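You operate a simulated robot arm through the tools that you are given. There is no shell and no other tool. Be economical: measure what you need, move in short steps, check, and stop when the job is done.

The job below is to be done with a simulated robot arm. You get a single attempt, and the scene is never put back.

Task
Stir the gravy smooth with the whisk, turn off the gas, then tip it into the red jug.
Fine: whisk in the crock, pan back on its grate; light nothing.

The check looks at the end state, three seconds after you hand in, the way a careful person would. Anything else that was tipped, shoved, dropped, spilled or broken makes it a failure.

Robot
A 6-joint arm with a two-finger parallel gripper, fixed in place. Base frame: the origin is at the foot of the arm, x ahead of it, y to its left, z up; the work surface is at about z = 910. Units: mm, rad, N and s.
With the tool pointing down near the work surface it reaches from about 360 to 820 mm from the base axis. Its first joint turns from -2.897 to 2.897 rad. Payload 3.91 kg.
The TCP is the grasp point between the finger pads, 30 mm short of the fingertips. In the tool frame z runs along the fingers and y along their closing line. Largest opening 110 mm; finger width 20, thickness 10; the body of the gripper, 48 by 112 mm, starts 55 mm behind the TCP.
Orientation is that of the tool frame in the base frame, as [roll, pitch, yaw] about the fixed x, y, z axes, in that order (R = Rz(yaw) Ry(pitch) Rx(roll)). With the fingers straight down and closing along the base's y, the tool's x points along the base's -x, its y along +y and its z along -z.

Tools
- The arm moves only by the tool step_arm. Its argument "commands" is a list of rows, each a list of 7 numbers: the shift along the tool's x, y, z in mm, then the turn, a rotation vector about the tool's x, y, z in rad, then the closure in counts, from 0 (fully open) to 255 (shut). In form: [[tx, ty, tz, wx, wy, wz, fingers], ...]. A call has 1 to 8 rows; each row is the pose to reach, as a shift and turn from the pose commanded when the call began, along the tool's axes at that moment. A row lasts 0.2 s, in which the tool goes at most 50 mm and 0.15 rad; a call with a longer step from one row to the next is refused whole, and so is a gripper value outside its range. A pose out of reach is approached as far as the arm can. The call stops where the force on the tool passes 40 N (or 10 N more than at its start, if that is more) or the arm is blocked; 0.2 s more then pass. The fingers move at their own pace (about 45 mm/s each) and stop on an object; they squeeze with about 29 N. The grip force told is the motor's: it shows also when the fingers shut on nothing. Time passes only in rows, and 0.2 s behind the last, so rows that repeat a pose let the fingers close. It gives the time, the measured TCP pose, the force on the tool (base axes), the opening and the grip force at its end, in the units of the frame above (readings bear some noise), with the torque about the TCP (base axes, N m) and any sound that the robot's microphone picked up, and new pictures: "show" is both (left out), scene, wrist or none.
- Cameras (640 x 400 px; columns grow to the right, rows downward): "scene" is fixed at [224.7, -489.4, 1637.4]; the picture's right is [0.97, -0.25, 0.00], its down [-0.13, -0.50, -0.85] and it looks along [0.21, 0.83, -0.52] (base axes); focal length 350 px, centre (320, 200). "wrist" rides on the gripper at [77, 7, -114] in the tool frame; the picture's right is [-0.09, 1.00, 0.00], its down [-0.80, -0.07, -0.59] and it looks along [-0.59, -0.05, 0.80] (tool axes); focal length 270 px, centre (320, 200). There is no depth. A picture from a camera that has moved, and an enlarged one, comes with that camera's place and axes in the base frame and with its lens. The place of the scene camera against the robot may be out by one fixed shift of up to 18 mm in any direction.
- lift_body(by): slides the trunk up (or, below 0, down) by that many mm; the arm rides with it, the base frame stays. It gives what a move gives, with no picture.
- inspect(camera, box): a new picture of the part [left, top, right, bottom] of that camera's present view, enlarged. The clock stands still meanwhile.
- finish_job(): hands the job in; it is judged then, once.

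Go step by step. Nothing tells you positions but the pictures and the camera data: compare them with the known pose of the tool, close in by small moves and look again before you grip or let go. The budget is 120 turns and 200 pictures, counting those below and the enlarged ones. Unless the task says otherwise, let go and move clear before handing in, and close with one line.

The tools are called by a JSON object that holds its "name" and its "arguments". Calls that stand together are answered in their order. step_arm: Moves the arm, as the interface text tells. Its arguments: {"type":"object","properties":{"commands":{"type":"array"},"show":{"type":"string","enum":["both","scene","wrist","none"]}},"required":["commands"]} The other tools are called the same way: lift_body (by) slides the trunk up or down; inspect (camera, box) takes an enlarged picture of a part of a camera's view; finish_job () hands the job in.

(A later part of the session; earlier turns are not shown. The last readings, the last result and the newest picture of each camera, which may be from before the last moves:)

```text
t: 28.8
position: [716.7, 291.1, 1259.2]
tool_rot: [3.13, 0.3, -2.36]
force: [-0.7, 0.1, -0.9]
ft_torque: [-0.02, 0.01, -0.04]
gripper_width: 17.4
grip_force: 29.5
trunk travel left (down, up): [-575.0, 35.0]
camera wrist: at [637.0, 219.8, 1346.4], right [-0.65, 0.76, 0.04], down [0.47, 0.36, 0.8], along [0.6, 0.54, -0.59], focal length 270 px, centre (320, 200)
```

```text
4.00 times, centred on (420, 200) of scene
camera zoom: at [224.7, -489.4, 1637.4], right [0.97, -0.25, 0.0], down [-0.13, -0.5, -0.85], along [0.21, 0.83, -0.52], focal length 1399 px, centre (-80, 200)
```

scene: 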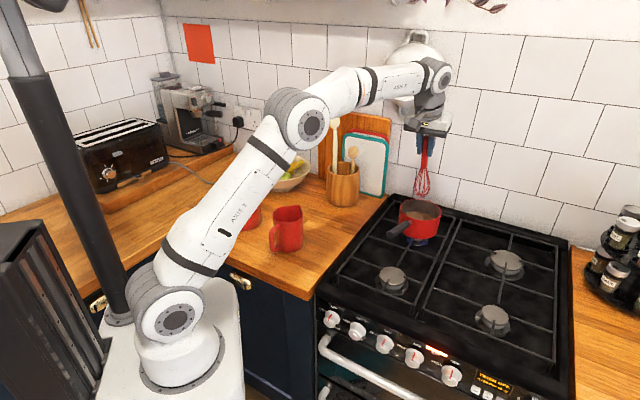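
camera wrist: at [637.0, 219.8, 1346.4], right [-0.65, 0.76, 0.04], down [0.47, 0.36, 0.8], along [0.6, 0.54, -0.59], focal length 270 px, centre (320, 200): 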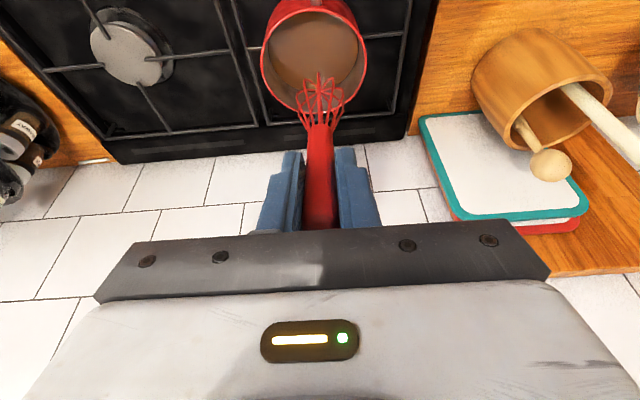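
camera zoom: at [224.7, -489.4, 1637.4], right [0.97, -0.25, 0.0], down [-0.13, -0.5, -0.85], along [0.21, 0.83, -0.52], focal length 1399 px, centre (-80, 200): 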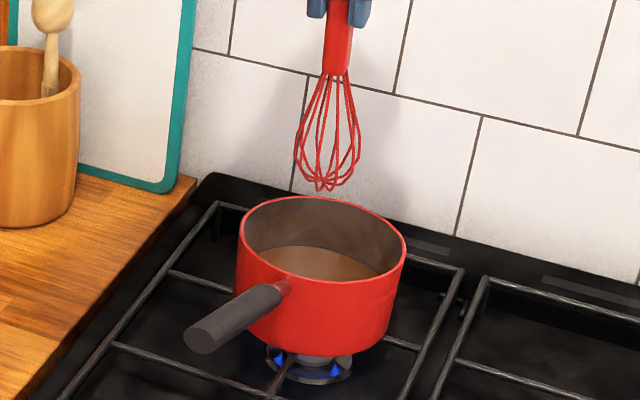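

The whisk is clear with its tip shape intact. I'll untilt and carry it back toward the crock.

{"name": "step_arm", "arguments": {"commands": [[40, 0, -25, 0, 0.1, 0, 255], [80, 0, -50, 0, 0.2, 0, 255], [120, 0, -75, 0, 0.302, 0, 255], [120, 0, -75, 0, 0.302, 0, 255]], "show": "none"}}

{"name": "step_arm", "arguments": {"commands": [[2, 45, -3, 0, 0, -0.098, 255], [4, 90, -6, 0, 0, -0.196, 255], [6, 135, -9, 0, 0, -0.294, 255], [8, 180, -12, 0, 0, -0.392, 255], [10, 225, -15, 0, 0, -0.49, 255], [12, 270, -18, 0, 0, -0.588, 255], [14, 315, -20, 0, 0, -0.686, 255], [16, 360, -22, 0, 0, -0.785, 255]], "show": "none"}}

```text
t: 29.8
position: [619.5, 195.1, 1295.0]
tool_rot: [3.128, -0.002, -2.356]
force: [-0.9, 0.7, -1.0]
ft_torque: [-0.03, -0.01, 0.0]
gripper_width: 17.6
grip_force: 28.9
trunk travel left (down, up): [-575.0, 35.0]
```

```text
t: 31.6
position: [351.1, 439.7, 1323.4]
tool_rot: [3.132, 0.01, -1.569]
force: [0.1, 0.8, -0.7]
ft_torque: [-0.03, -0.01, -0.01]
gripper_width: 17.7
grip_force: 28.7
trunk travel left (down, up): [-575.0, 35.0]
```

Now on to the position above the crock where I lifted the whisk.

{"name": "step_arm", "arguments": {"commands": [[-29, 30, -3, 0, 0, 0, 255], [-58, 60, -6, 0, 0, 0, 255], [-87, 90, -9, 0, 0, 0, 255], [-116, 120, -9, 0, 0, 0, 255], [-144, 149, -9, 0, 0, 0, 255], [-144, 149, -9, 0, 0, 0, 255]]}}

{"name": "inspect", "arguments": {"camera": "wrist", "box": [200, 0, 440, 240]}}

{"name": "inspect", "arguments": {"camera": "scene", "box": [190, 80, 290, 240]}}

```text
t: 33.0
position: [204.0, 581.6, 1332.8]
tool_rot: [3.132, 0.009, -1.57]
force: [-0.3, 0.0, -0.8]
ft_torque: [-0.01, -0.02, -0.01]
gripper_width: 17.4
grip_force: 28.3
trunk travel left (down, up): [-575.0, 35.0]
camera wrist: at [198.7, 504.3, 1447.6], right [-1.0, 0.09, 0.01], down [0.08, 0.8, 0.6], along [0.05, 0.6, -0.8], focal length 270 px, centre (320, 200)
```

scene: 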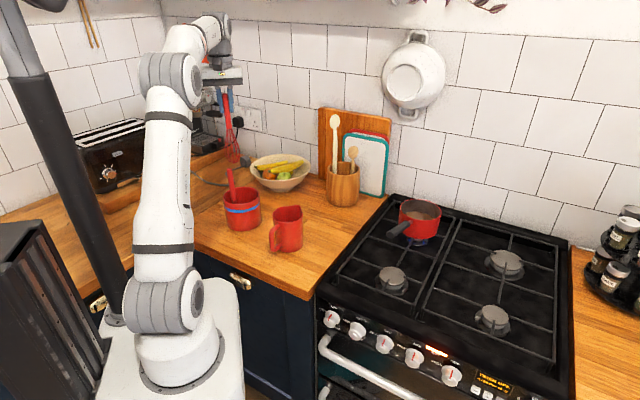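
wrist: 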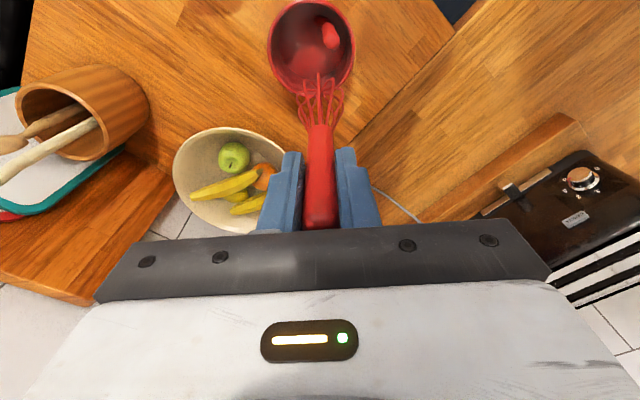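

```text
1.67 times, centred on (320, 120) of wrist
camera zoom: at [198.7, 504.3, 1447.6], right [-1.0, 0.09, 0.01], down [0.08, 0.8, 0.6], along [0.05, 0.6, -0.8], focal length 450 px, centre (320, 333)
```

zoom: 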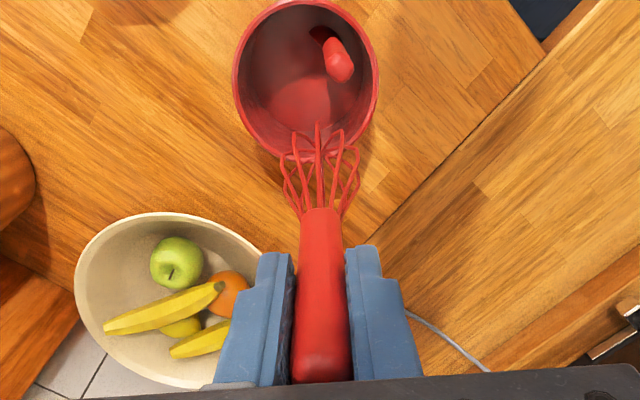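

```text
2.50 times, centred on (240, 160) of scene
camera zoom: at [224.7, -489.4, 1637.4], right [0.97, -0.25, 0.0], down [-0.13, -0.5, -0.85], along [0.21, 0.83, -0.52], focal length 874 px, centre (520, 300)
```

zoom: 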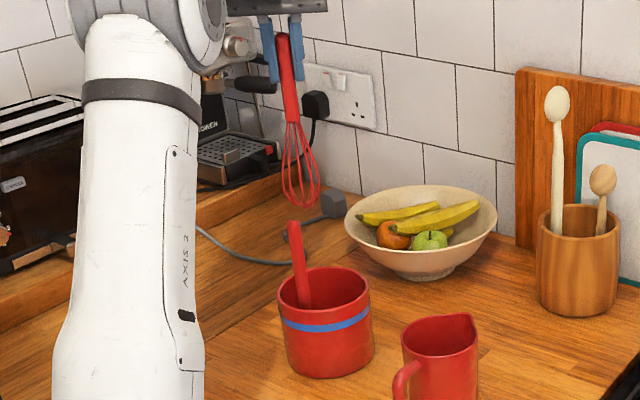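

The whisk has slid about 7 mm down in the grip but is otherwise as before. I'll lower it back into the crock at the original spot, slowing near the bottom.

{"name": "step_arm", "arguments": {"commands": [[-3, 2, 35, 0, 0, 0, 255], [-3, 2, 70, 0, 0, 0, 255], [-3, 2, 105, 0, 0, 0, 255], [-3, 2, 140, 0, 0, 0, 255], [-3, 2, 170, 0, 0, 0, 255], [-3, 2, 190, 0, 0, 0, 255], [-3, 2, 198, 0, 0, 0, 255], [-3, 2, 200, 0, 0, 0, 255]]}}

{"name": "inspect", "arguments": {"camera": "wrist", "box": [200, 0, 440, 240]}}

```text
t: 34.8
position: [200.5, 586.5, 1135.6]
tool_rot: [3.134, 0.008, -1.57]
force: [-0.2, 0.2, -0.1]
ft_torque: [0.05, -0.01, -0.02]
gripper_width: 17.6
grip_force: 29.1
trunk travel left (down, up): [-575.0, 35.0]
camera wrist: at [195.6, 509.0, 1249.4], right [-1.0, 0.09, 0.01], down [0.08, 0.8, 0.6], along [0.05, 0.6, -0.8], focal length 270 px, centre (320, 200)
```

scene: 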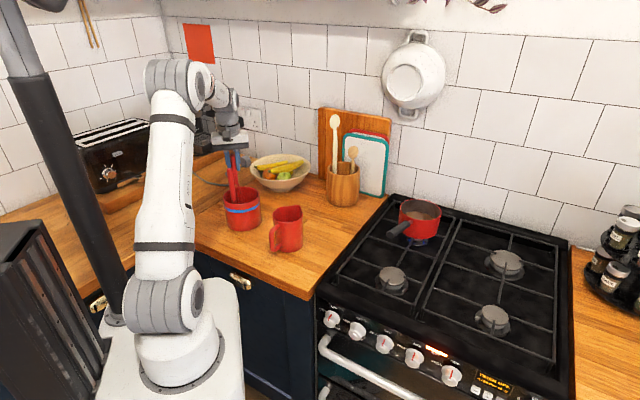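
wrist: 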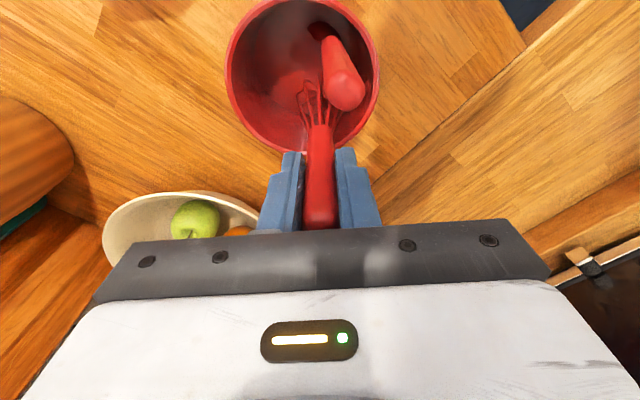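

```text
1.67 times, centred on (320, 120) of wrist
camera zoom: at [195.6, 509.0, 1249.4], right [-1.0, 0.09, 0.01], down [0.08, 0.8, 0.6], along [0.05, 0.6, -0.8], focal length 450 px, centre (320, 333)
```

zoom: 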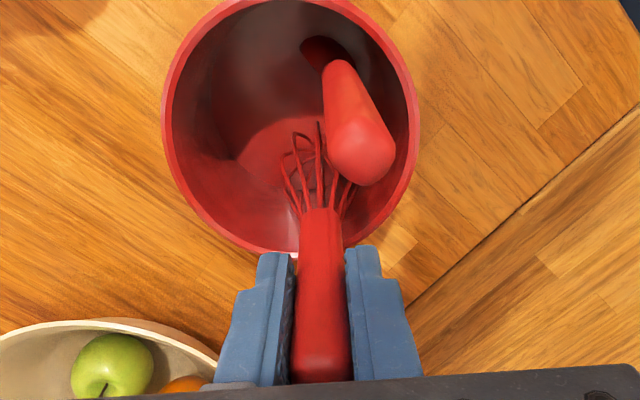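

It's well inside the crock with no contact. I'll ease down a little further to touch bottom.

{"name": "step_arm", "arguments": {"commands": [[0, 0, 3, 0, 0, 0, 255], [0, 0, 6, 0, 0, 0, 255], [0, 0, 9, 0, 0, 0, 255], [0, 0, 12, 0, 0, 0, 255], [0, 0, 12, 0, 0, 0, 255]], "show": "none"}}

```text
t: 36.0
position: [201.3, 585.9, 1122.6]
tool_rot: [3.133, 0.009, -1.571]
force: [0.4, 0.4, -0.7]
ft_torque: [0.02, -0.03, 0.01]
gripper_width: 17.4
grip_force: 28.9
trunk travel left (down, up): [-575.0, 35.0]
```

{"name": "step_arm", "arguments": {"commands": [[0, 0, 2, 0, 0, 0, 255], [0, 0, 4, 0, 0, 0, 255], [0, 0, 6, 0, 0, 0, 255], [0, 0, 6, 0, 0, 0, 255]], "show": "wrist"}}

```text
t: 37.0
position: [201.1, 584.3, 1120.6]
tool_rot: [3.134, 0.014, -1.57]
force: [-1.1, -0.4, 28.2]
ft_torque: [0.25, 0.13, -0.02]
gripper_width: 17.9
grip_force: 28.8
trunk travel left (down, up): [-575.0, 35.0]
camera wrist: at [195.0, 506.8, 1233.8], right [-1.0, 0.09, 0.01], down [0.07, 0.79, 0.6], along [0.05, 0.6, -0.8], focal length 270 px, centre (320, 200)
```

wrist: 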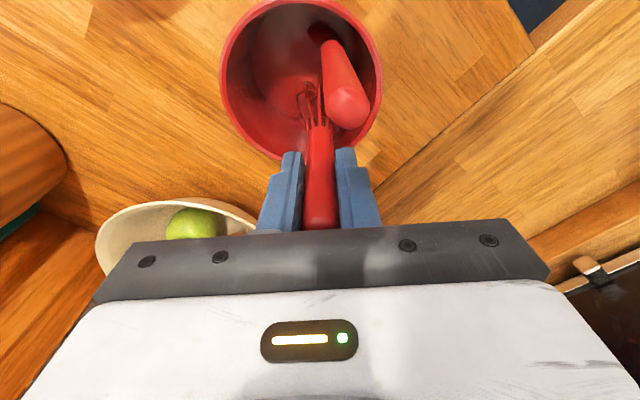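

Contact with the bottom, at 28 N. I'll ease up 3 mm and release.

{"name": "step_arm", "arguments": {"commands": [[0, 0, -3, 0, 0, 0, 255], [0, 0, -3, 0, 0, 0, 180], [0, 0, -3, 0, 0, 0, 130], [0, 0, -3, 0, 0, 0, 60], [0, 0, -3, 0, 0, 0, 0], [0, 0, -3, 0, 0, 0, 0], [0, 0, -3, 0, 0, 0, 0]], "show": "wrist"}}

```text
t: 38.6
position: [201.4, 586.1, 1120.7]
tool_rot: [3.131, 0.008, -1.57]
force: [0.9, 0.6, 0.7]
ft_torque: [-0.02, 0.0, -0.01]
gripper_width: 109.9
grip_force: 0.0
trunk travel left (down, up): [-575.0, 35.0]
camera wrist: at [195.9, 508.7, 1234.5], right [-1.0, 0.09, 0.01], down [0.08, 0.8, 0.6], along [0.05, 0.6, -0.8], focal length 270 px, centre (320, 200)
```

wrist: 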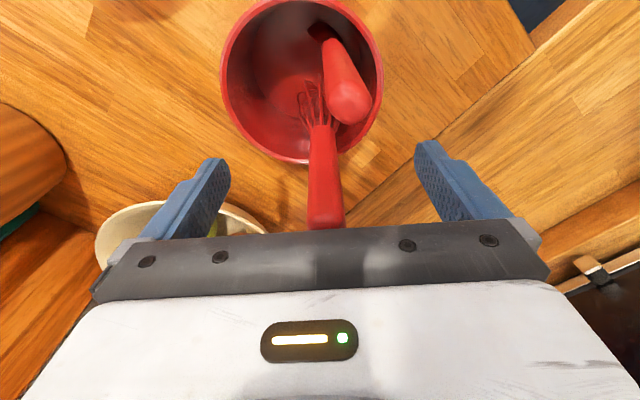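

The whisk is standing in the crock. I'll retract upward and then swing over to look at the knobs.

{"name": "step_arm", "arguments": {"commands": [[0, 0, -40, 0, 0, 0, 0], [0, 0, -80, 0, 0, 0, 0], [0, 0, -120, 0, 0, 0, 0], [0, 0, -160, 0, 0, 0, 0], [40, -18, -180, 0, 0, 0.1, 0], [80, -36, -180, 0, 0, 0.2, 0], [120, -53, -180, 0, 0, 0.3, 0], [160, -70, -180, 0, 0, 0.4, 0]], "show": "scene"}}

```text
t: 40.4
position: [270.9, 425.0, 1300.2]
tool_rot: [3.13, 0.005, -1.971]
force: [-0.3, 0.9, 0.2]
ft_torque: [0.04, -0.03, -0.02]
gripper_width: 109.7
grip_force: 0.1
trunk travel left (down, up): [-575.0, 35.0]
```

scene: 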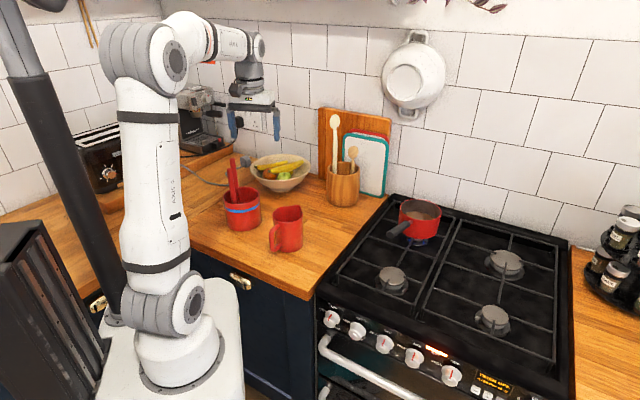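

{"name": "step_arm", "arguments": {"commands": [[31, -33, 5, 0, 0, 0.05, 0], [62, -66, 15, 0, 0, 0.1, 0], [92, -99, 25, 0, 0, 0.15, 0], [123, -133, 40, 0, 0, 0.2, 0], [154, -166, 55, 0, 0, 0.25, 0], [185, -199, 70, 0, 0, 0.3, 0], [215, -232, 85, 0, 0, 0.34, 0], [246, -265, 100, 0, 0, 0.387, 0]]}}

{"name": "inspect", "arguments": {"camera": "wrist", "box": [160, 0, 480, 200]}}

```text
t: 42.2
position: [423.1, 93.8, 1194.3]
tool_rot: [3.129, -0.001, -2.357]
force: [0.4, -1.0, 0.9]
ft_torque: [0.02, 0.02, -0.01]
gripper_width: 110.0
grip_force: 0.0
trunk travel left (down, up): [-575.0, 35.0]
camera wrist: at [365.4, 44.6, 1309.5], right [-0.64, 0.77, 0.01], down [0.62, 0.51, 0.59], along [0.45, 0.39, -0.8], focal length 270 px, centre (320, 200)
```

scene: 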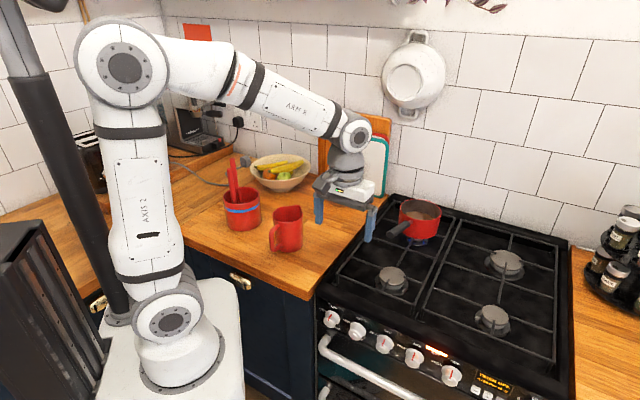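
wrist: 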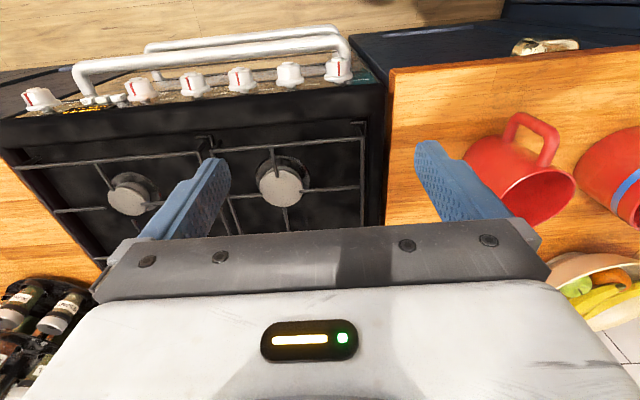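

```text
2.00 times, centred on (320, 100) of wrist
camera zoom: at [365.4, 44.6, 1309.5], right [-0.64, 0.77, 0.01], down [0.62, 0.51, 0.59], along [0.45, 0.39, -0.8], focal length 541 px, centre (320, 400)
```

zoom: 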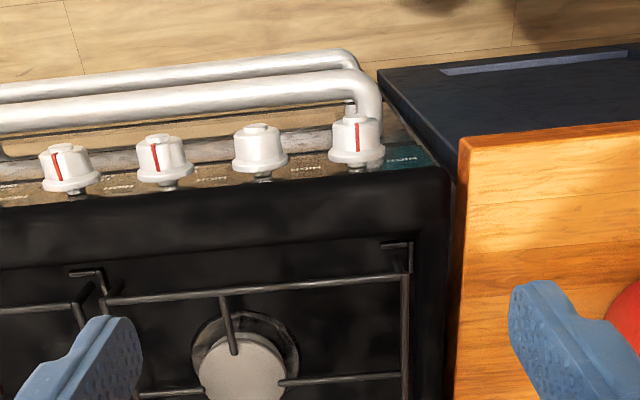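

I now see knob 2, second from the stove's left end, near (452, 63) with a horizontal axis facing the front. I'll pitch the hand toward horizontal pointing at the panel, in stages, well in front of and above the knobs.

{"name": "step_arm", "arguments": {"commands": [[9, -5, 18, 0, -0.15, 0, 116], [17, -9, 36, 0, -0.3, 0, 116], [26, -14, 54, 0, -0.45, 0, 116], [34, -18, 72, 0, -0.6, 0, 116], [43, -23, 90, 0, -0.75, 0, 116], [51, -27, 108, 0, -0.9, 0, 116], [60, -32, 126, 0, -1.05, 0, 116], [68, -36, 140, 0, -1.2, 0, 116]]}}

```text
t: 44.0
position: [445.9, -12.0, 1050.6]
tool_rot: [3.098, 1.202, -2.399]
force: [0.2, -0.3, 0.4]
ft_torque: [-0.02, -0.02, -0.02]
gripper_width: 60.0
grip_force: 0.1
out of reach, approached as far as the arm can: row 5, 6, 7, 8
trunk travel left (down, up): [-575.0, 35.0]
camera wrist: at [347.6, -100.9, 1020.8], right [-0.68, 0.73, 0.1], down [-0.13, -0.25, 0.96], along [0.72, 0.64, 0.26], focal length 270 px, centre (320, 200)
```

scene: 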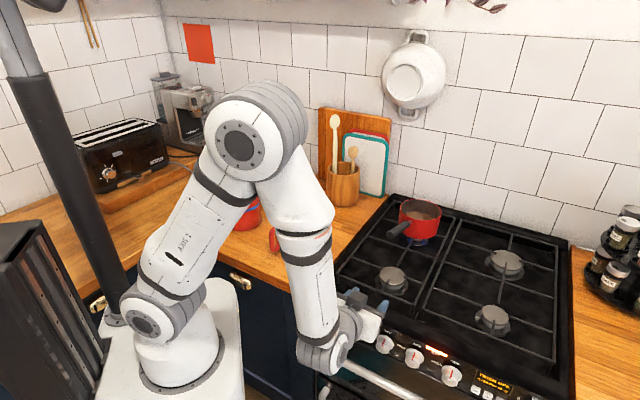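
wrist: 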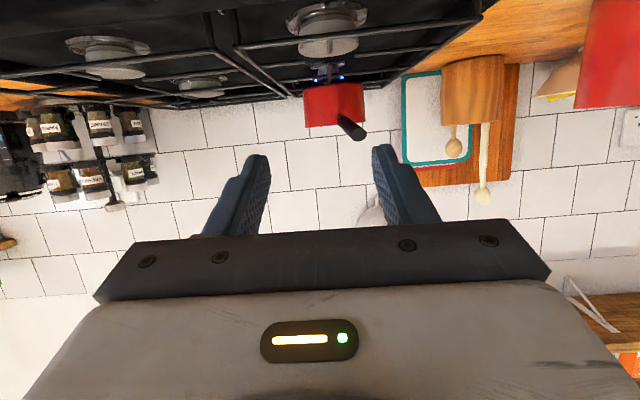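

The wrist was too close to the shoulder at that height. I'll descend in front of the panel while finishing the pitch.

{"name": "step_arm", "arguments": {"commands": [[24, 7, 9, 0, -0.05, 0, 116], [48, 14, 17, -0.01, -0.1, 0, 116], [73, 21, 26, -0.02, -0.15, 0, 116], [97, 27, 35, -0.03, -0.2, 0, 116], [121, 34, 43, -0.04, -0.25, 0, 116], [145, 41, 52, -0.04, -0.3, 0, 116], [160, 48, 57, -0.04, -0.37, 0, 116]]}}

```text
t: 45.6
position: [549.7, -62.8, 966.2]
tool_rot: [1.828, 1.497, 2.679]
force: [0.2, -0.3, 0.2]
ft_torque: [0.0, -0.03, 0.0]
gripper_width: 60.2
grip_force: 0.0
out of reach, approached as far as the arm can: row 1, 2, 3, 4, 5, 6, 7
trunk travel left (down, up): [-575.0, 35.0]
camera wrist: at [464.8, -141.5, 892.2], right [-0.74, 0.65, 0.16], down [-0.28, -0.52, 0.8], along [0.61, 0.55, 0.57], focal length 270 px, centre (320, 200)
```

scene: 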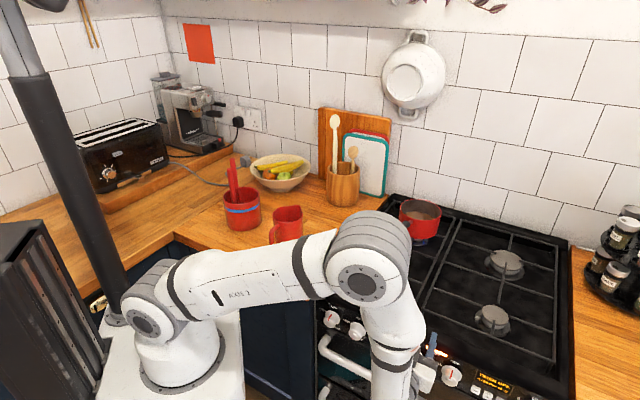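
wrist: 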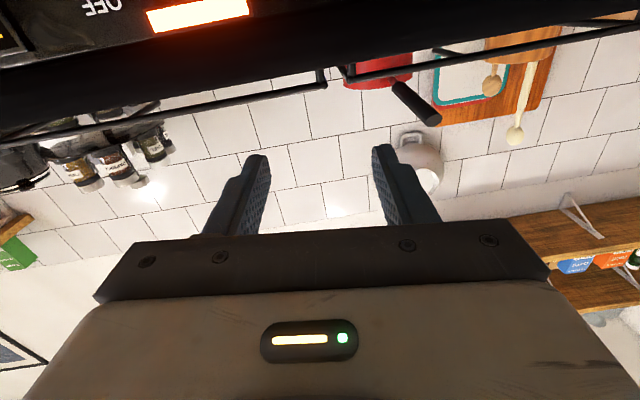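

That pose is unsuitable: the wrist gets too close to the base. I'll back out upward to a hand-down pose and instead turn the knob from above, pinching it sideways and rocking the hand about its axis with re-grips.

{"name": "step_arm", "arguments": {"commands": [[-20, 0, -5, 0, 0.12, 0, 116], [-45, 0, -10, 0, 0.27, 0, 116], [-70, 0, -15, 0, 0.42, 0, 116], [-95, 0, -20, 0, 0.57, 0, 116], [-120, 0, -25, 0, 0.72, 0, 116], [-145, 0, -30, 0, 0.87, 0, 116], [-160, 0, -35, 0, 1.02, 0, 116], [-170, 0, -40, 0, 1.17, 0, 116]], "show": "scene"}}

```text
t: 47.4
position: [539.1, -98.9, 1135.1]
tool_rot: [3.064, 0.381, -2.321]
force: [0.2, 0.8, -0.6]
ft_torque: [0.02, 0.01, 0.01]
gripper_width: 59.9
grip_force: 0.1
trunk travel left (down, up): [-575.0, 35.0]
```

scene: 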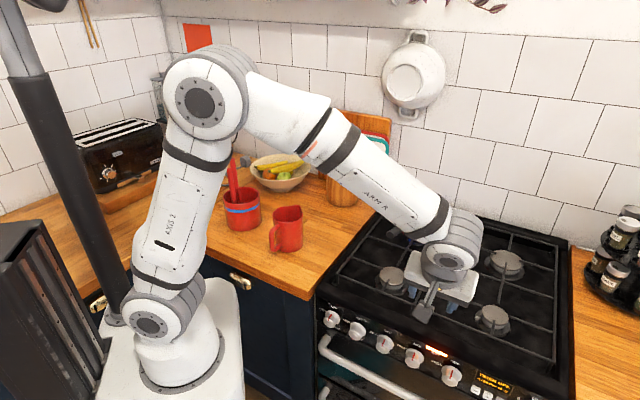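

{"name": "step_arm", "arguments": {"commands": [[-9, 41, 25, 0.02, 0.1, 0.01, 116], [-18, 83, 50, 0.04, 0.2, 0.02, 116], [-27, 124, 75, 0.06, 0.3, 0.03, 116], [-36, 166, 100, 0.077, 0.381, 0.035, 116], [-36, 166, 100, 0.077, 0.381, 0.035, 116]], "show": "wrist"}}

{"name": "inspect", "arguments": {"camera": "wrist", "box": [200, 0, 440, 200]}}

```text
t: 48.6
position: [459.9, 66.9, 1066.6]
tool_rot: [3.138, -0.003, -2.342]
force: [-0.6, 0.2, -0.1]
ft_torque: [-0.01, 0.01, -0.01]
gripper_width: 60.1
grip_force: 0.0
trunk travel left (down, up): [-575.0, 35.0]
camera wrist: at [402.0, 17.0, 1182.4], right [-0.65, 0.76, 0.0], down [0.61, 0.53, 0.59], along [0.45, 0.39, -0.81], focal length 270 px, centre (320, 200)
```

wrist: 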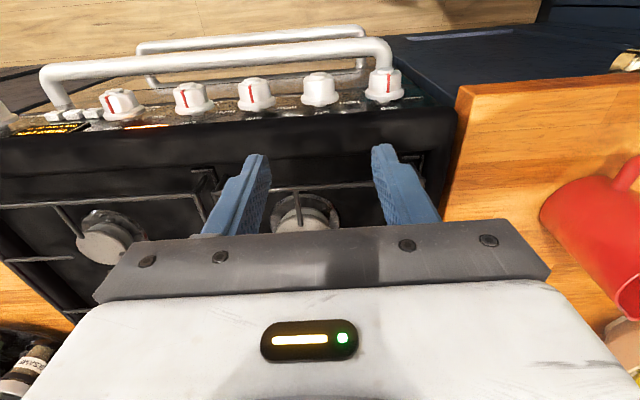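

```text
2.00 times, centred on (320, 100) of wrist
camera zoom: at [402.0, 17.0, 1182.4], right [-0.65, 0.76, 0.0], down [0.61, 0.53, 0.59], along [0.45, 0.39, -0.81], focal length 541 px, centre (320, 400)
```

zoom: 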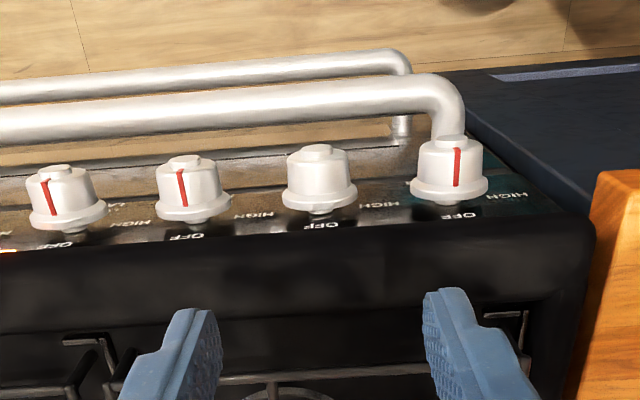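

Knob 2's axis lies at x−y≈395 with its cap at x+y≈518, and z probably 820–845. I'll descend above it with 60 mm opening and look again.

{"name": "step_arm", "arguments": {"commands": [[1, 0, 40, 0, 0, 0.014, 116], [2, -1, 80, 0, 0, 0.014, 116], [3.4, -1.4, 120, 0, 0, 0.014, 116], [3.4, -1.4, 155, 0, 0, 0.014, 116], [3.4, -1.4, 155, 0, 0, 0.014, 116]]}}

{"name": "inspect", "arguments": {"camera": "wrist", "box": [200, 0, 440, 200]}}

{"name": "inspect", "arguments": {"camera": "scene", "box": [310, 270, 410, 350]}}

```text
t: 49.8
position: [458.5, 61.8, 911.5]
tool_rot: [3.139, -0.002, -2.355]
force: [0.9, 0.2, 0.6]
ft_torque: [0.0, -0.03, -0.04]
gripper_width: 60.1
grip_force: 0.0
trunk travel left (down, up): [-575.0, 35.0]
camera wrist: at [400.2, 12.6, 1026.7], right [-0.64, 0.77, 0.0], down [0.62, 0.52, 0.59], along [0.45, 0.38, -0.81], focal length 270 px, centre (320, 200)
```

scene: 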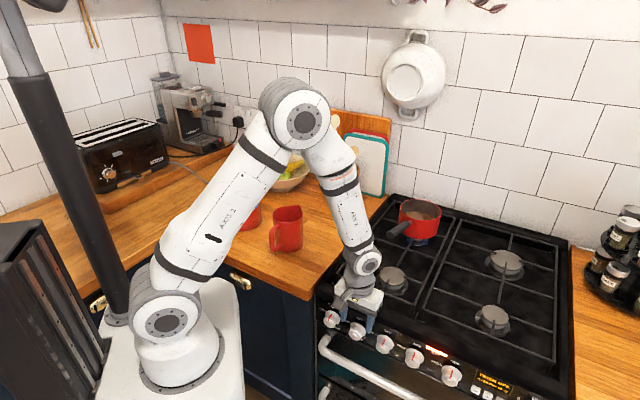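
wrist: 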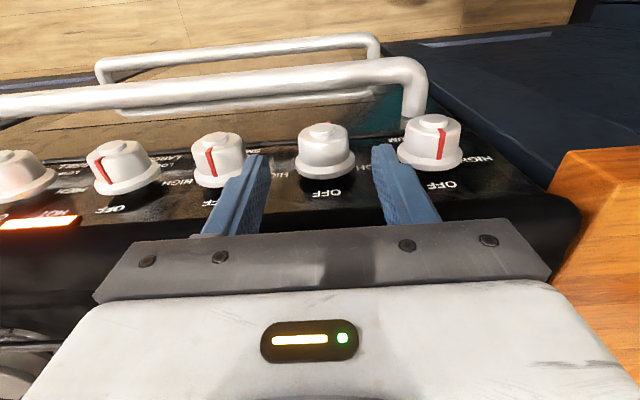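

```text
2.00 times, centred on (320, 100) of wrist
camera zoom: at [400.2, 12.6, 1026.7], right [-0.64, 0.77, 0.0], down [0.62, 0.52, 0.59], along [0.45, 0.38, -0.81], focal length 541 px, centre (320, 400)
```

zoom: 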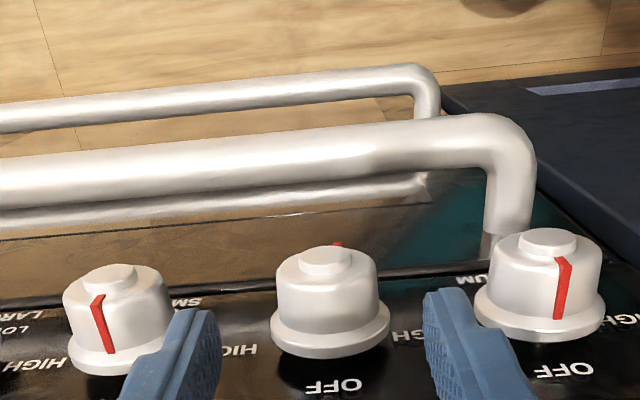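

```text
5.00 times, centred on (360, 310) of scene
camera zoom: at [224.7, -489.4, 1637.4], right [0.97, -0.25, 0.0], down [-0.13, -0.5, -0.85], along [0.21, 0.83, -0.52], focal length 1749 px, centre (120, -350)
```

zoom: 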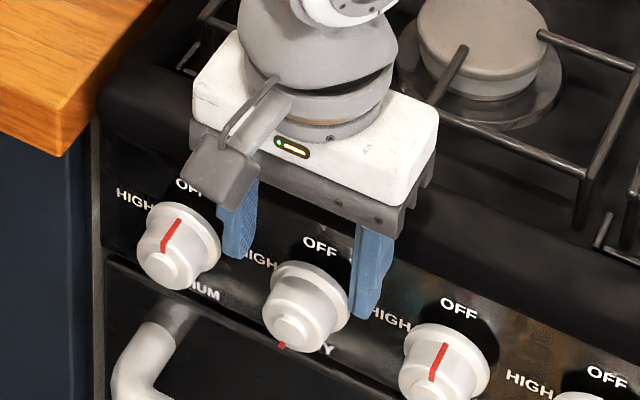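

Triangulating again gives the knob axis at x−y≈393, z≈832, cap sum ≈520. I'll lean the hand slightly left and tilt it outward for clearance, then check before straddling the knob.

{"name": "step_arm", "arguments": {"commands": [[3, 7, 6, 0.1, -0.05, -0.01, 116], [6, 14, 12, 0.2, -0.1, -0.02, 116], [9, 20, 18, 0.3, -0.15, -0.03, 116], [10.7, 26.7, 22.5, 0.3986, -0.197, -0.04, 116], [10.7, 26.7, 22.5, 0.3986, -0.197, -0.04, 116]], "show": "wrist"}}

{"name": "inspect", "arguments": {"camera": "scene", "box": [310, 270, 410, 350]}}

```text
t: 51.0
position: [430.3, 73.7, 890.1]
tool_rot: [-2.738, 0.18, -2.277]
force: [0.1, 1.0, 0.7]
ft_torque: [0.01, -0.01, 0.02]
gripper_width: 60.0
grip_force: 0.0
out of reach, approached as far as the arm can: row 2, 3
trunk travel left (down, up): [-575.0, 35.0]
camera wrist: at [330.4, 36.5, 977.2], right [-0.6, 0.71, -0.37], down [0.31, 0.63, 0.71], along [0.74, 0.31, -0.6], focal length 270 px, centre (320, 200)
```

wrist: 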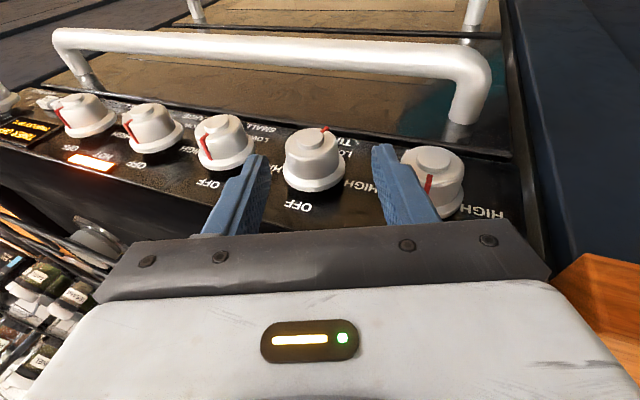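

```text
5.00 times, centred on (360, 310) of scene
camera zoom: at [224.7, -489.4, 1637.4], right [0.97, -0.25, 0.0], down [-0.13, -0.5, -0.85], along [0.21, 0.83, -0.52], focal length 1749 px, centre (120, -350)
```

zoom: 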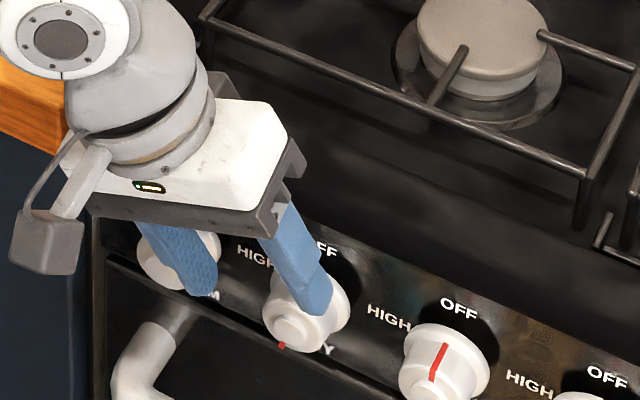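

The approach is aligned with knob 2 between the fingers. I'll advance 25 mm along the tool axis and look.

{"name": "step_arm", "arguments": {"commands": [[0, 0, 13, 0, 0, 0, 116], [0, 0, 26, 0, 0, 0, 116], [0, 0, 26, 0, 0, 0, 116]], "show": "none"}}

{"name": "inspect", "arguments": {"camera": "scene", "box": [310, 270, 410, 350]}}

{"name": "inspect", "arguments": {"camera": "wrist", "box": [200, 50, 440, 240]}}

```text
t: 51.8
position: [439.4, 71.0, 866.3]
tool_rot: [-2.737, 0.183, -2.277]
force: [-4.5, 1.1, 7.4]
ft_torque: [0.28, -0.1, 0.11]
gripper_width: 59.9
grip_force: 0.0
trunk travel left (down, up): [-575.0, 35.0]
```

```text
5.00 times, centred on (360, 310) of scene
camera zoom: at [224.7, -489.4, 1637.4], right [0.97, -0.25, 0.0], down [-0.13, -0.5, -0.85], along [0.21, 0.83, -0.52], focal length 1749 px, centre (120, -350)
```

zoom: 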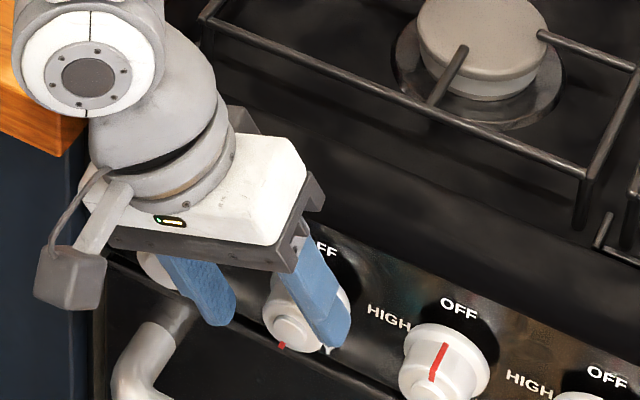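

```text
2.11 times, centred on (320, 145) of wrist
camera zoom: at [340.4, 33.3, 953.8], right [-0.59, 0.71, -0.37], down [0.31, 0.63, 0.71], along [0.74, 0.31, -0.6], focal length 569 px, centre (320, 316)
```

zoom: 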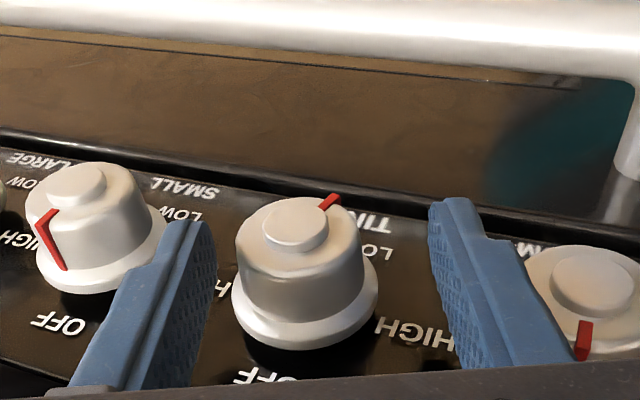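

There's a light 7 N contact, probably the outer finger against knob 1's edge. I'll narrow the opening and shift 4 mm away from knob 1.

{"name": "step_arm", "arguments": {"commands": [[0, -2, -6, 0, 0, 0, 144], [0, -4, -6, 0, 0, 0, 144], [0, -4, -6, 0, 0, 0, 144]], "show": "none"}}

{"name": "inspect", "arguments": {"camera": "wrist", "box": [200, 50, 440, 240]}}

{"name": "inspect", "arguments": {"camera": "scene", "box": [310, 270, 410, 350]}}

```text
t: 52.6
position: [440.1, 69.9, 873.0]
tool_rot: [-2.739, 0.181, -2.276]
force: [-0.1, -0.1, 1.0]
ft_torque: [0.01, -0.03, 0.0]
gripper_width: 48.0
grip_force: 0.1
trunk travel left (down, up): [-575.0, 35.0]
```

```text
2.11 times, centred on (320, 145) of wrist
camera zoom: at [340.7, 31.4, 960.3], right [-0.6, 0.71, -0.37], down [0.32, 0.63, 0.71], along [0.74, 0.31, -0.6], focal length 569 px, centre (320, 316)
```

zoom: 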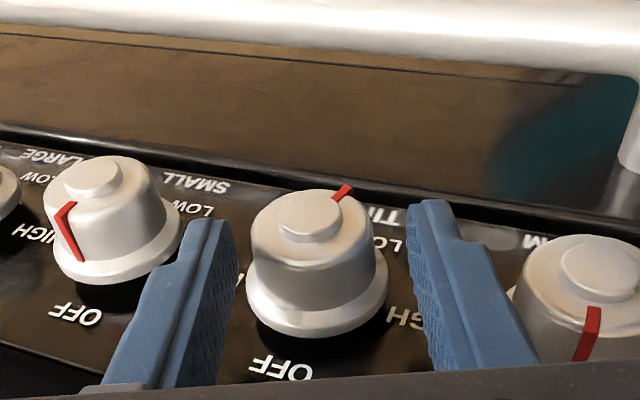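

```text
5.00 times, centred on (360, 310) of scene
camera zoom: at [224.7, -489.4, 1637.4], right [0.97, -0.25, 0.0], down [-0.13, -0.5, -0.85], along [0.21, 0.83, -0.52], focal length 1749 px, centre (120, -350)
```

zoom: 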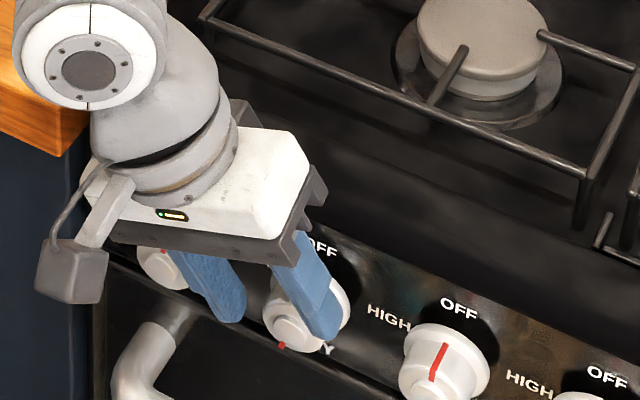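

Contact cleared. The fingers need to be about 10 mm closer to the panel, then lower; I'll do that carefully.

{"name": "step_arm", "arguments": {"commands": [[-5, -1, 4, 0, 0, 0, 144], [-9.5, -1.6, 10, 0, 0, 0, 144], [-9.5, -1.6, 18, 0, 0, 0, 144], [-9.5, -1.6, 25, 0, 0, 0, 144], [-9.5, -1.6, 25, 0, 0, 0, 144]], "show": "none"}}

{"name": "inspect", "arguments": {"camera": "wrist", "box": [200, 50, 440, 240]}}

{"name": "inspect", "arguments": {"camera": "scene", "box": [310, 270, 410, 350]}}

```text
t: 53.3
position: [449.1, 71.6, 868.4]
tool_rot: [-2.734, 0.187, -2.274]
force: [-17.5, -0.4, 33.0]
ft_torque: [1.48, -0.48, 0.79]
gripper_width: 48.1
grip_force: 0.1
trunk travel left (down, up): [-575.0, 35.0]
stopped in row 3: the force on the tool passed its limit at 52 N (the readings are from after the stop); the commanded pose is now the measured one
```

```text
2.11 times, centred on (320, 145) of wrist
camera zoom: at [349.6, 34.9, 954.6], right [-0.59, 0.71, -0.37], down [0.31, 0.63, 0.71], along [0.74, 0.31, -0.6], focal length 569 px, centre (320, 316)
```

zoom: 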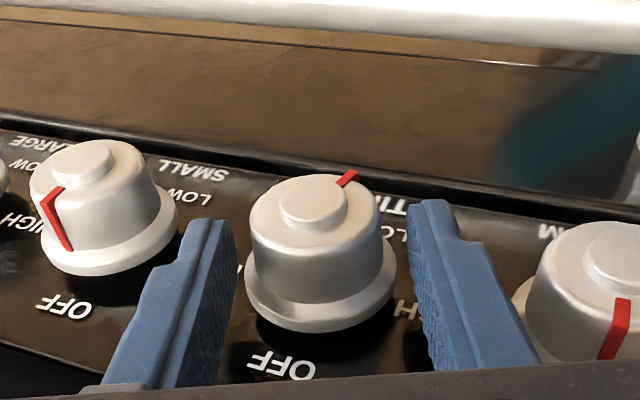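

```text
5.00 times, centred on (360, 310) of scene
camera zoom: at [224.7, -489.4, 1637.4], right [0.97, -0.25, 0.0], down [-0.13, -0.5, -0.85], along [0.21, 0.83, -0.52], focal length 1749 px, centre (120, -350)
```

zoom: 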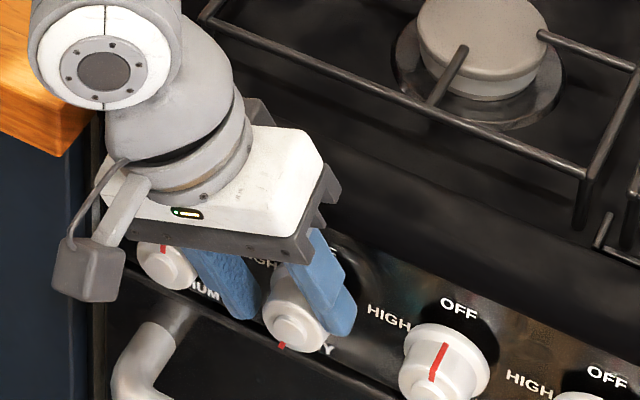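

The gripper's back is touching the stove-top lip, so gripping from above is too tight. I'll switch plan: set the hand horizontal high up, then lower the trunk so it comes level with the knob from the front. First I'll back away.

{"name": "step_arm", "arguments": {"commands": [[10, 0, -5, 0, 0, 0, 144], [22, 0, -40, 0, 0, 0, 144], [22, 0, -80, -0.1, 0.05, 0.01, 144], [22, 0, -120, -0.2, 0.1, 0.02, 144], [22, 0, -160, -0.3, 0.15, 0.03, 144], [22, 0, -200, -0.3986, 0.197, 0.04, 144], [22, 0, -240, -0.3986, 0.197, 0.04, 144], [22, 0, -270, -0.3986, 0.197, 0.04, 144]], "show": "scene"}}

```text
t: 55.1
position: [327.7, 93.3, 1104.7]
tool_rot: [3.137, -0.001, -2.353]
force: [0.7, 1.0, 0.3]
ft_torque: [0.01, 0.0, 0.0]
gripper_width: 47.9
grip_force: 0.0
out of reach, approached as far as the arm can: row 4
trunk travel left (down, up): [-575.0, 35.0]
```

scene: 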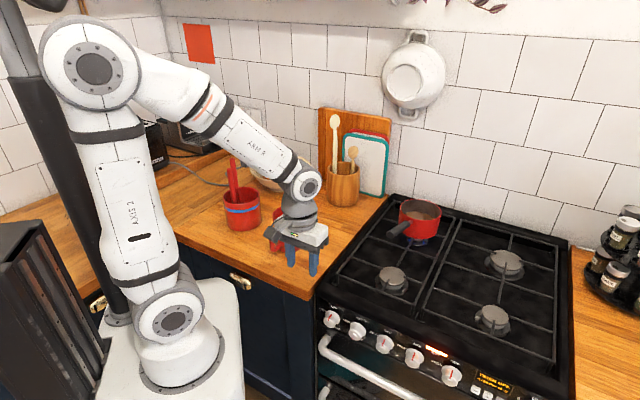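

Now I'll go up to a pose high in front of the stove.

{"name": "step_arm", "arguments": {"commands": [[1, -13, -40, 0, 0, 0, 144], [1, -26, -80, 0, 0, 0, 144], [2, -40, -120, 0, 0, 0, 144], [2, -53, -160, 0, 0, 0, 144], [3, -66, -200, 0, 0, 0, 144], [3, -80, -240, 0, 0, 0, 144], [4, -93, -280, 0, 0, 0, 144], [4, -106, -306, 0, 0, 0, 144]], "show": "none"}}

{"name": "step_arm", "arguments": {"commands": [[0, 0, 0, 0, -0.14, 0, 144], [0, 0, 0, 0, -0.28, 0, 144], [0, 0, 0, 0, -0.42, 0, 144], [0, 0, 0, 0, -0.56, 0, 144], [0, 0, 0, 0, -0.7, 0, 144], [0, 0, 0, 0, -0.84, 0, 144], [0, 0, 0, 0, -0.98, 0, 144], [0, 0, 0, 0, -1.12, 0, 144]], "show": "scene"}}

```text
t: 56.9
position: [402.4, 13.1, 1409.2]
tool_rot: [3.139, 0.0, -2.351]
force: [0.3, -0.4, -1.3]
ft_torque: [0.01, 0.0, -0.02]
gripper_width: 48.1
grip_force: 0.1
trunk travel left (down, up): [-575.0, 35.0]
```

```text
t: 58.7
position: [402.8, 14.7, 1408.4]
tool_rot: [3.129, 1.12, -2.357]
force: [-0.1, 0.4, -0.3]
ft_torque: [-0.01, 0.0, 0.01]
gripper_width: 48.0
grip_force: 0.0
trunk travel left (down, up): [-575.0, 35.0]
```

scene: 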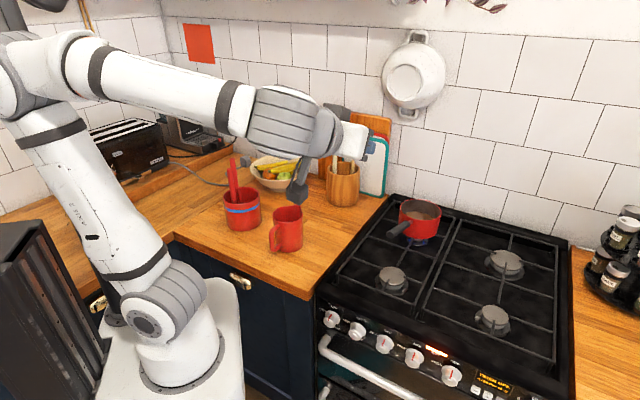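

Reachable here. I'll finish pitching to horizontal.

{"name": "step_arm", "arguments": {"commands": [[0, 0, 0, 0, -0.14, 0, 144], [0, 0, 0, 0, -0.28, 0, 144], [0, 0, 0, 0, -0.42, 0, 144], [0, 0, 0, 0, -0.45, 0, 144], [0, 0, 0, 0, -0.45, 0, 144]]}}

```text
t: 59.9
position: [401.1, 13.8, 1410.4]
tool_rot: [1.47, 1.57, 2.26]
force: [-0.7, 0.9, 0.4]
ft_torque: [0.01, 0.0, 0.0]
gripper_width: 47.8
grip_force: 0.0
trunk travel left (down, up): [-575.0, 35.0]
camera wrist: at [316.4, -62.6, 1334.1], right [-0.71, 0.7, 0.09], down [-0.37, -0.47, 0.8], along [0.6, 0.53, 0.59], focal length 270 px, centre (320, 200)
```

scene: 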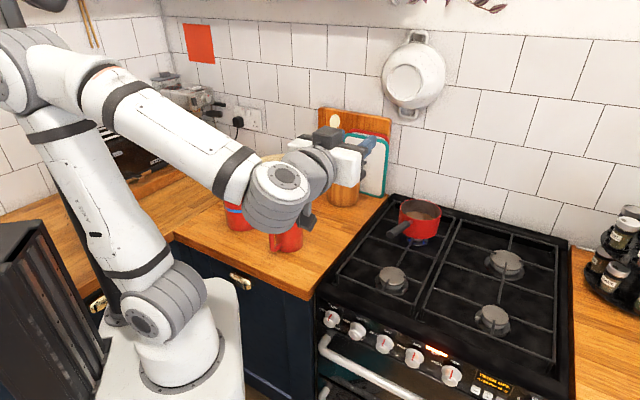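
wrist: 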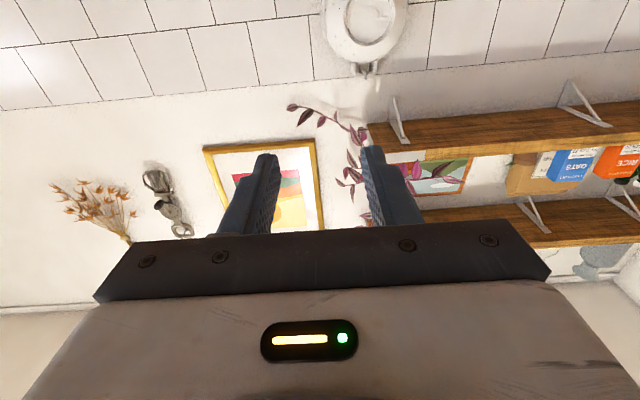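

The hand is horizontal in front of the panel line. I'll lower the trunk in stages.

{"name": "lift_body", "arguments": {"by": -400}}

{"name": "inspect", "arguments": {"camera": "scene", "box": [0, 0, 640, 400]}}

{"name": "inspect", "arguments": {"camera": "wrist", "box": [0, 0, 640, 400]}}

```text
t: 63.8
position: [402.1, 12.9, 1010.4]
tool_rot: [2.007, 1.569, 2.795]
force: [-0.2, -0.7, 0.1]
ft_torque: [0.0, 0.0, 0.0]
gripper_width: 47.8
grip_force: 0.1
trunk travel left (down, up): [-175.0, 435.0]
```

```text
1.00 times, centred on (320, 200) of scene (not enlarged: the box is as wide or as high as the picture)
camera zoom: at [224.7, -489.4, 1637.4], right [0.97, -0.25, 0.0], down [-0.13, -0.5, -0.85], along [0.21, 0.83, -0.52], focal length 350 px, centre (320, 200)
```

zoom: 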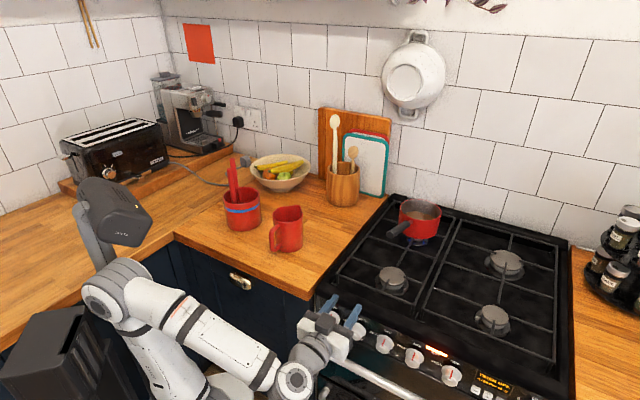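

```text
1.00 times, centred on (320, 200) of wrist (not enlarged: the box is as wide or as high as the picture)
camera zoom: at [316.3, -62.6, 934.2], right [-0.71, 0.7, 0.09], down [-0.37, -0.47, 0.8], along [0.61, 0.53, 0.59], focal length 270 px, centre (320, 200)
```

zoom: 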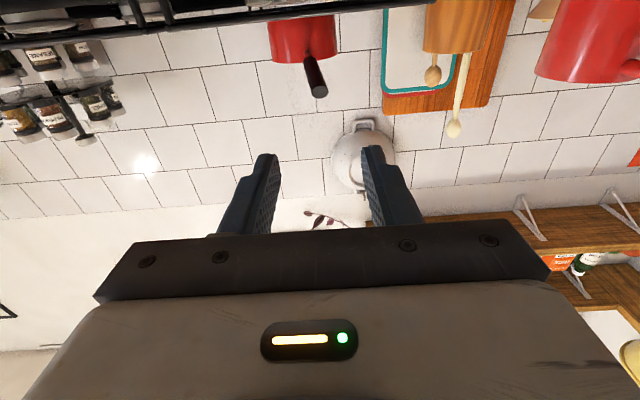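

Works well. Lowering further to about z 860 and looking.

{"name": "lift_body", "arguments": {"by": -150}}

{"name": "inspect", "arguments": {"camera": "scene", "box": [280, 260, 420, 360]}}

{"name": "inspect", "arguments": {"camera": "wrist", "box": [160, 0, 480, 200]}}

```text
t: 65.5
position: [406.5, 11.9, 859.8]
tool_rot: [1.968, 1.553, 2.754]
force: [-0.9, 0.5, 0.2]
ft_torque: [0.0, 0.0, -0.02]
gripper_width: 47.9
grip_force: 0.1
trunk travel left (down, up): [-25.0, 585.0]
```

```text
4.00 times, centred on (350, 310) of scene
camera zoom: at [224.7, -489.4, 1637.4], right [0.97, -0.25, 0.0], down [-0.13, -0.5, -0.85], along [0.21, 0.83, -0.52], focal length 1399 px, centre (200, -240)
```

zoom: 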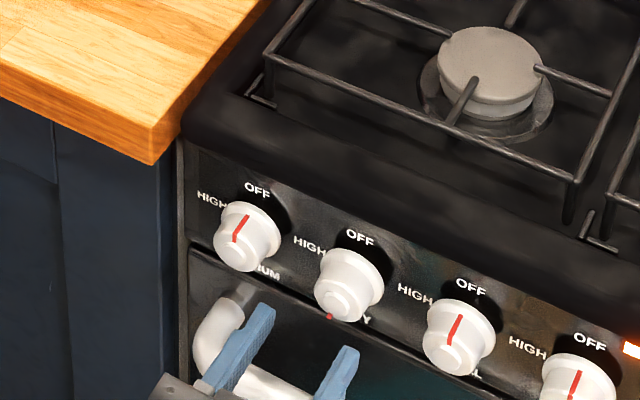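

```text
2.00 times, centred on (320, 100) of wrist
camera zoom: at [320.0, -62.6, 783.8], right [-0.7, 0.7, 0.1], down [-0.36, -0.48, 0.8], along [0.61, 0.53, 0.59], focal length 541 px, centre (320, 400)
```

zoom: 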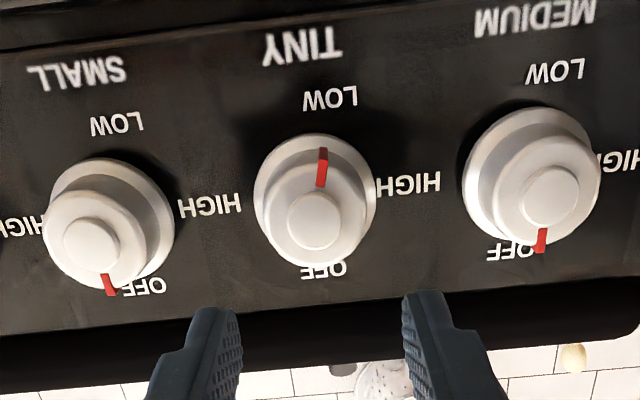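

Excellent view: knob 2 (TINY) points at LOW, axis z≈844 and x−y≈393. I'll drop the trunk 16 mm to align.

{"name": "lift_body", "arguments": {"by": -16}}

{"name": "inspect", "arguments": {"camera": "wrist", "box": [160, 0, 480, 200]}}

```text
t: 66.1
position: [408.4, 13.4, 839.4]
tool_rot: [2.133, 1.561, 2.923]
force: [0.3, 0.1, 0.1]
ft_torque: [0.01, -0.03, 0.01]
gripper_width: 48.2
grip_force: 0.0
trunk travel left (down, up): [-9.0, 601.0]
```

```text
2.00 times, centred on (320, 100) of wrist
camera zoom: at [321.5, -63.4, 762.8], right [-0.71, 0.7, 0.1], down [-0.36, -0.47, 0.8], along [0.61, 0.53, 0.59], focal length 541 px, centre (320, 400)
```

zoom: 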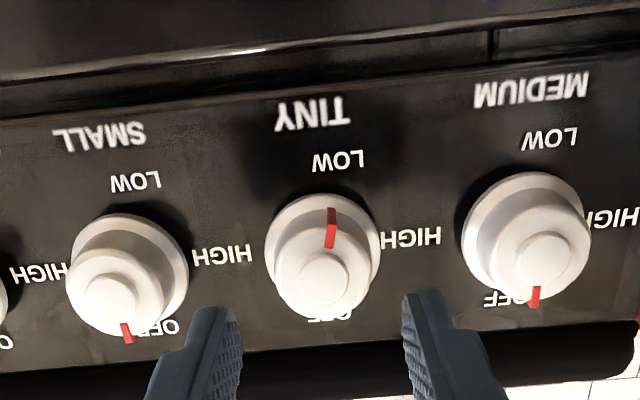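

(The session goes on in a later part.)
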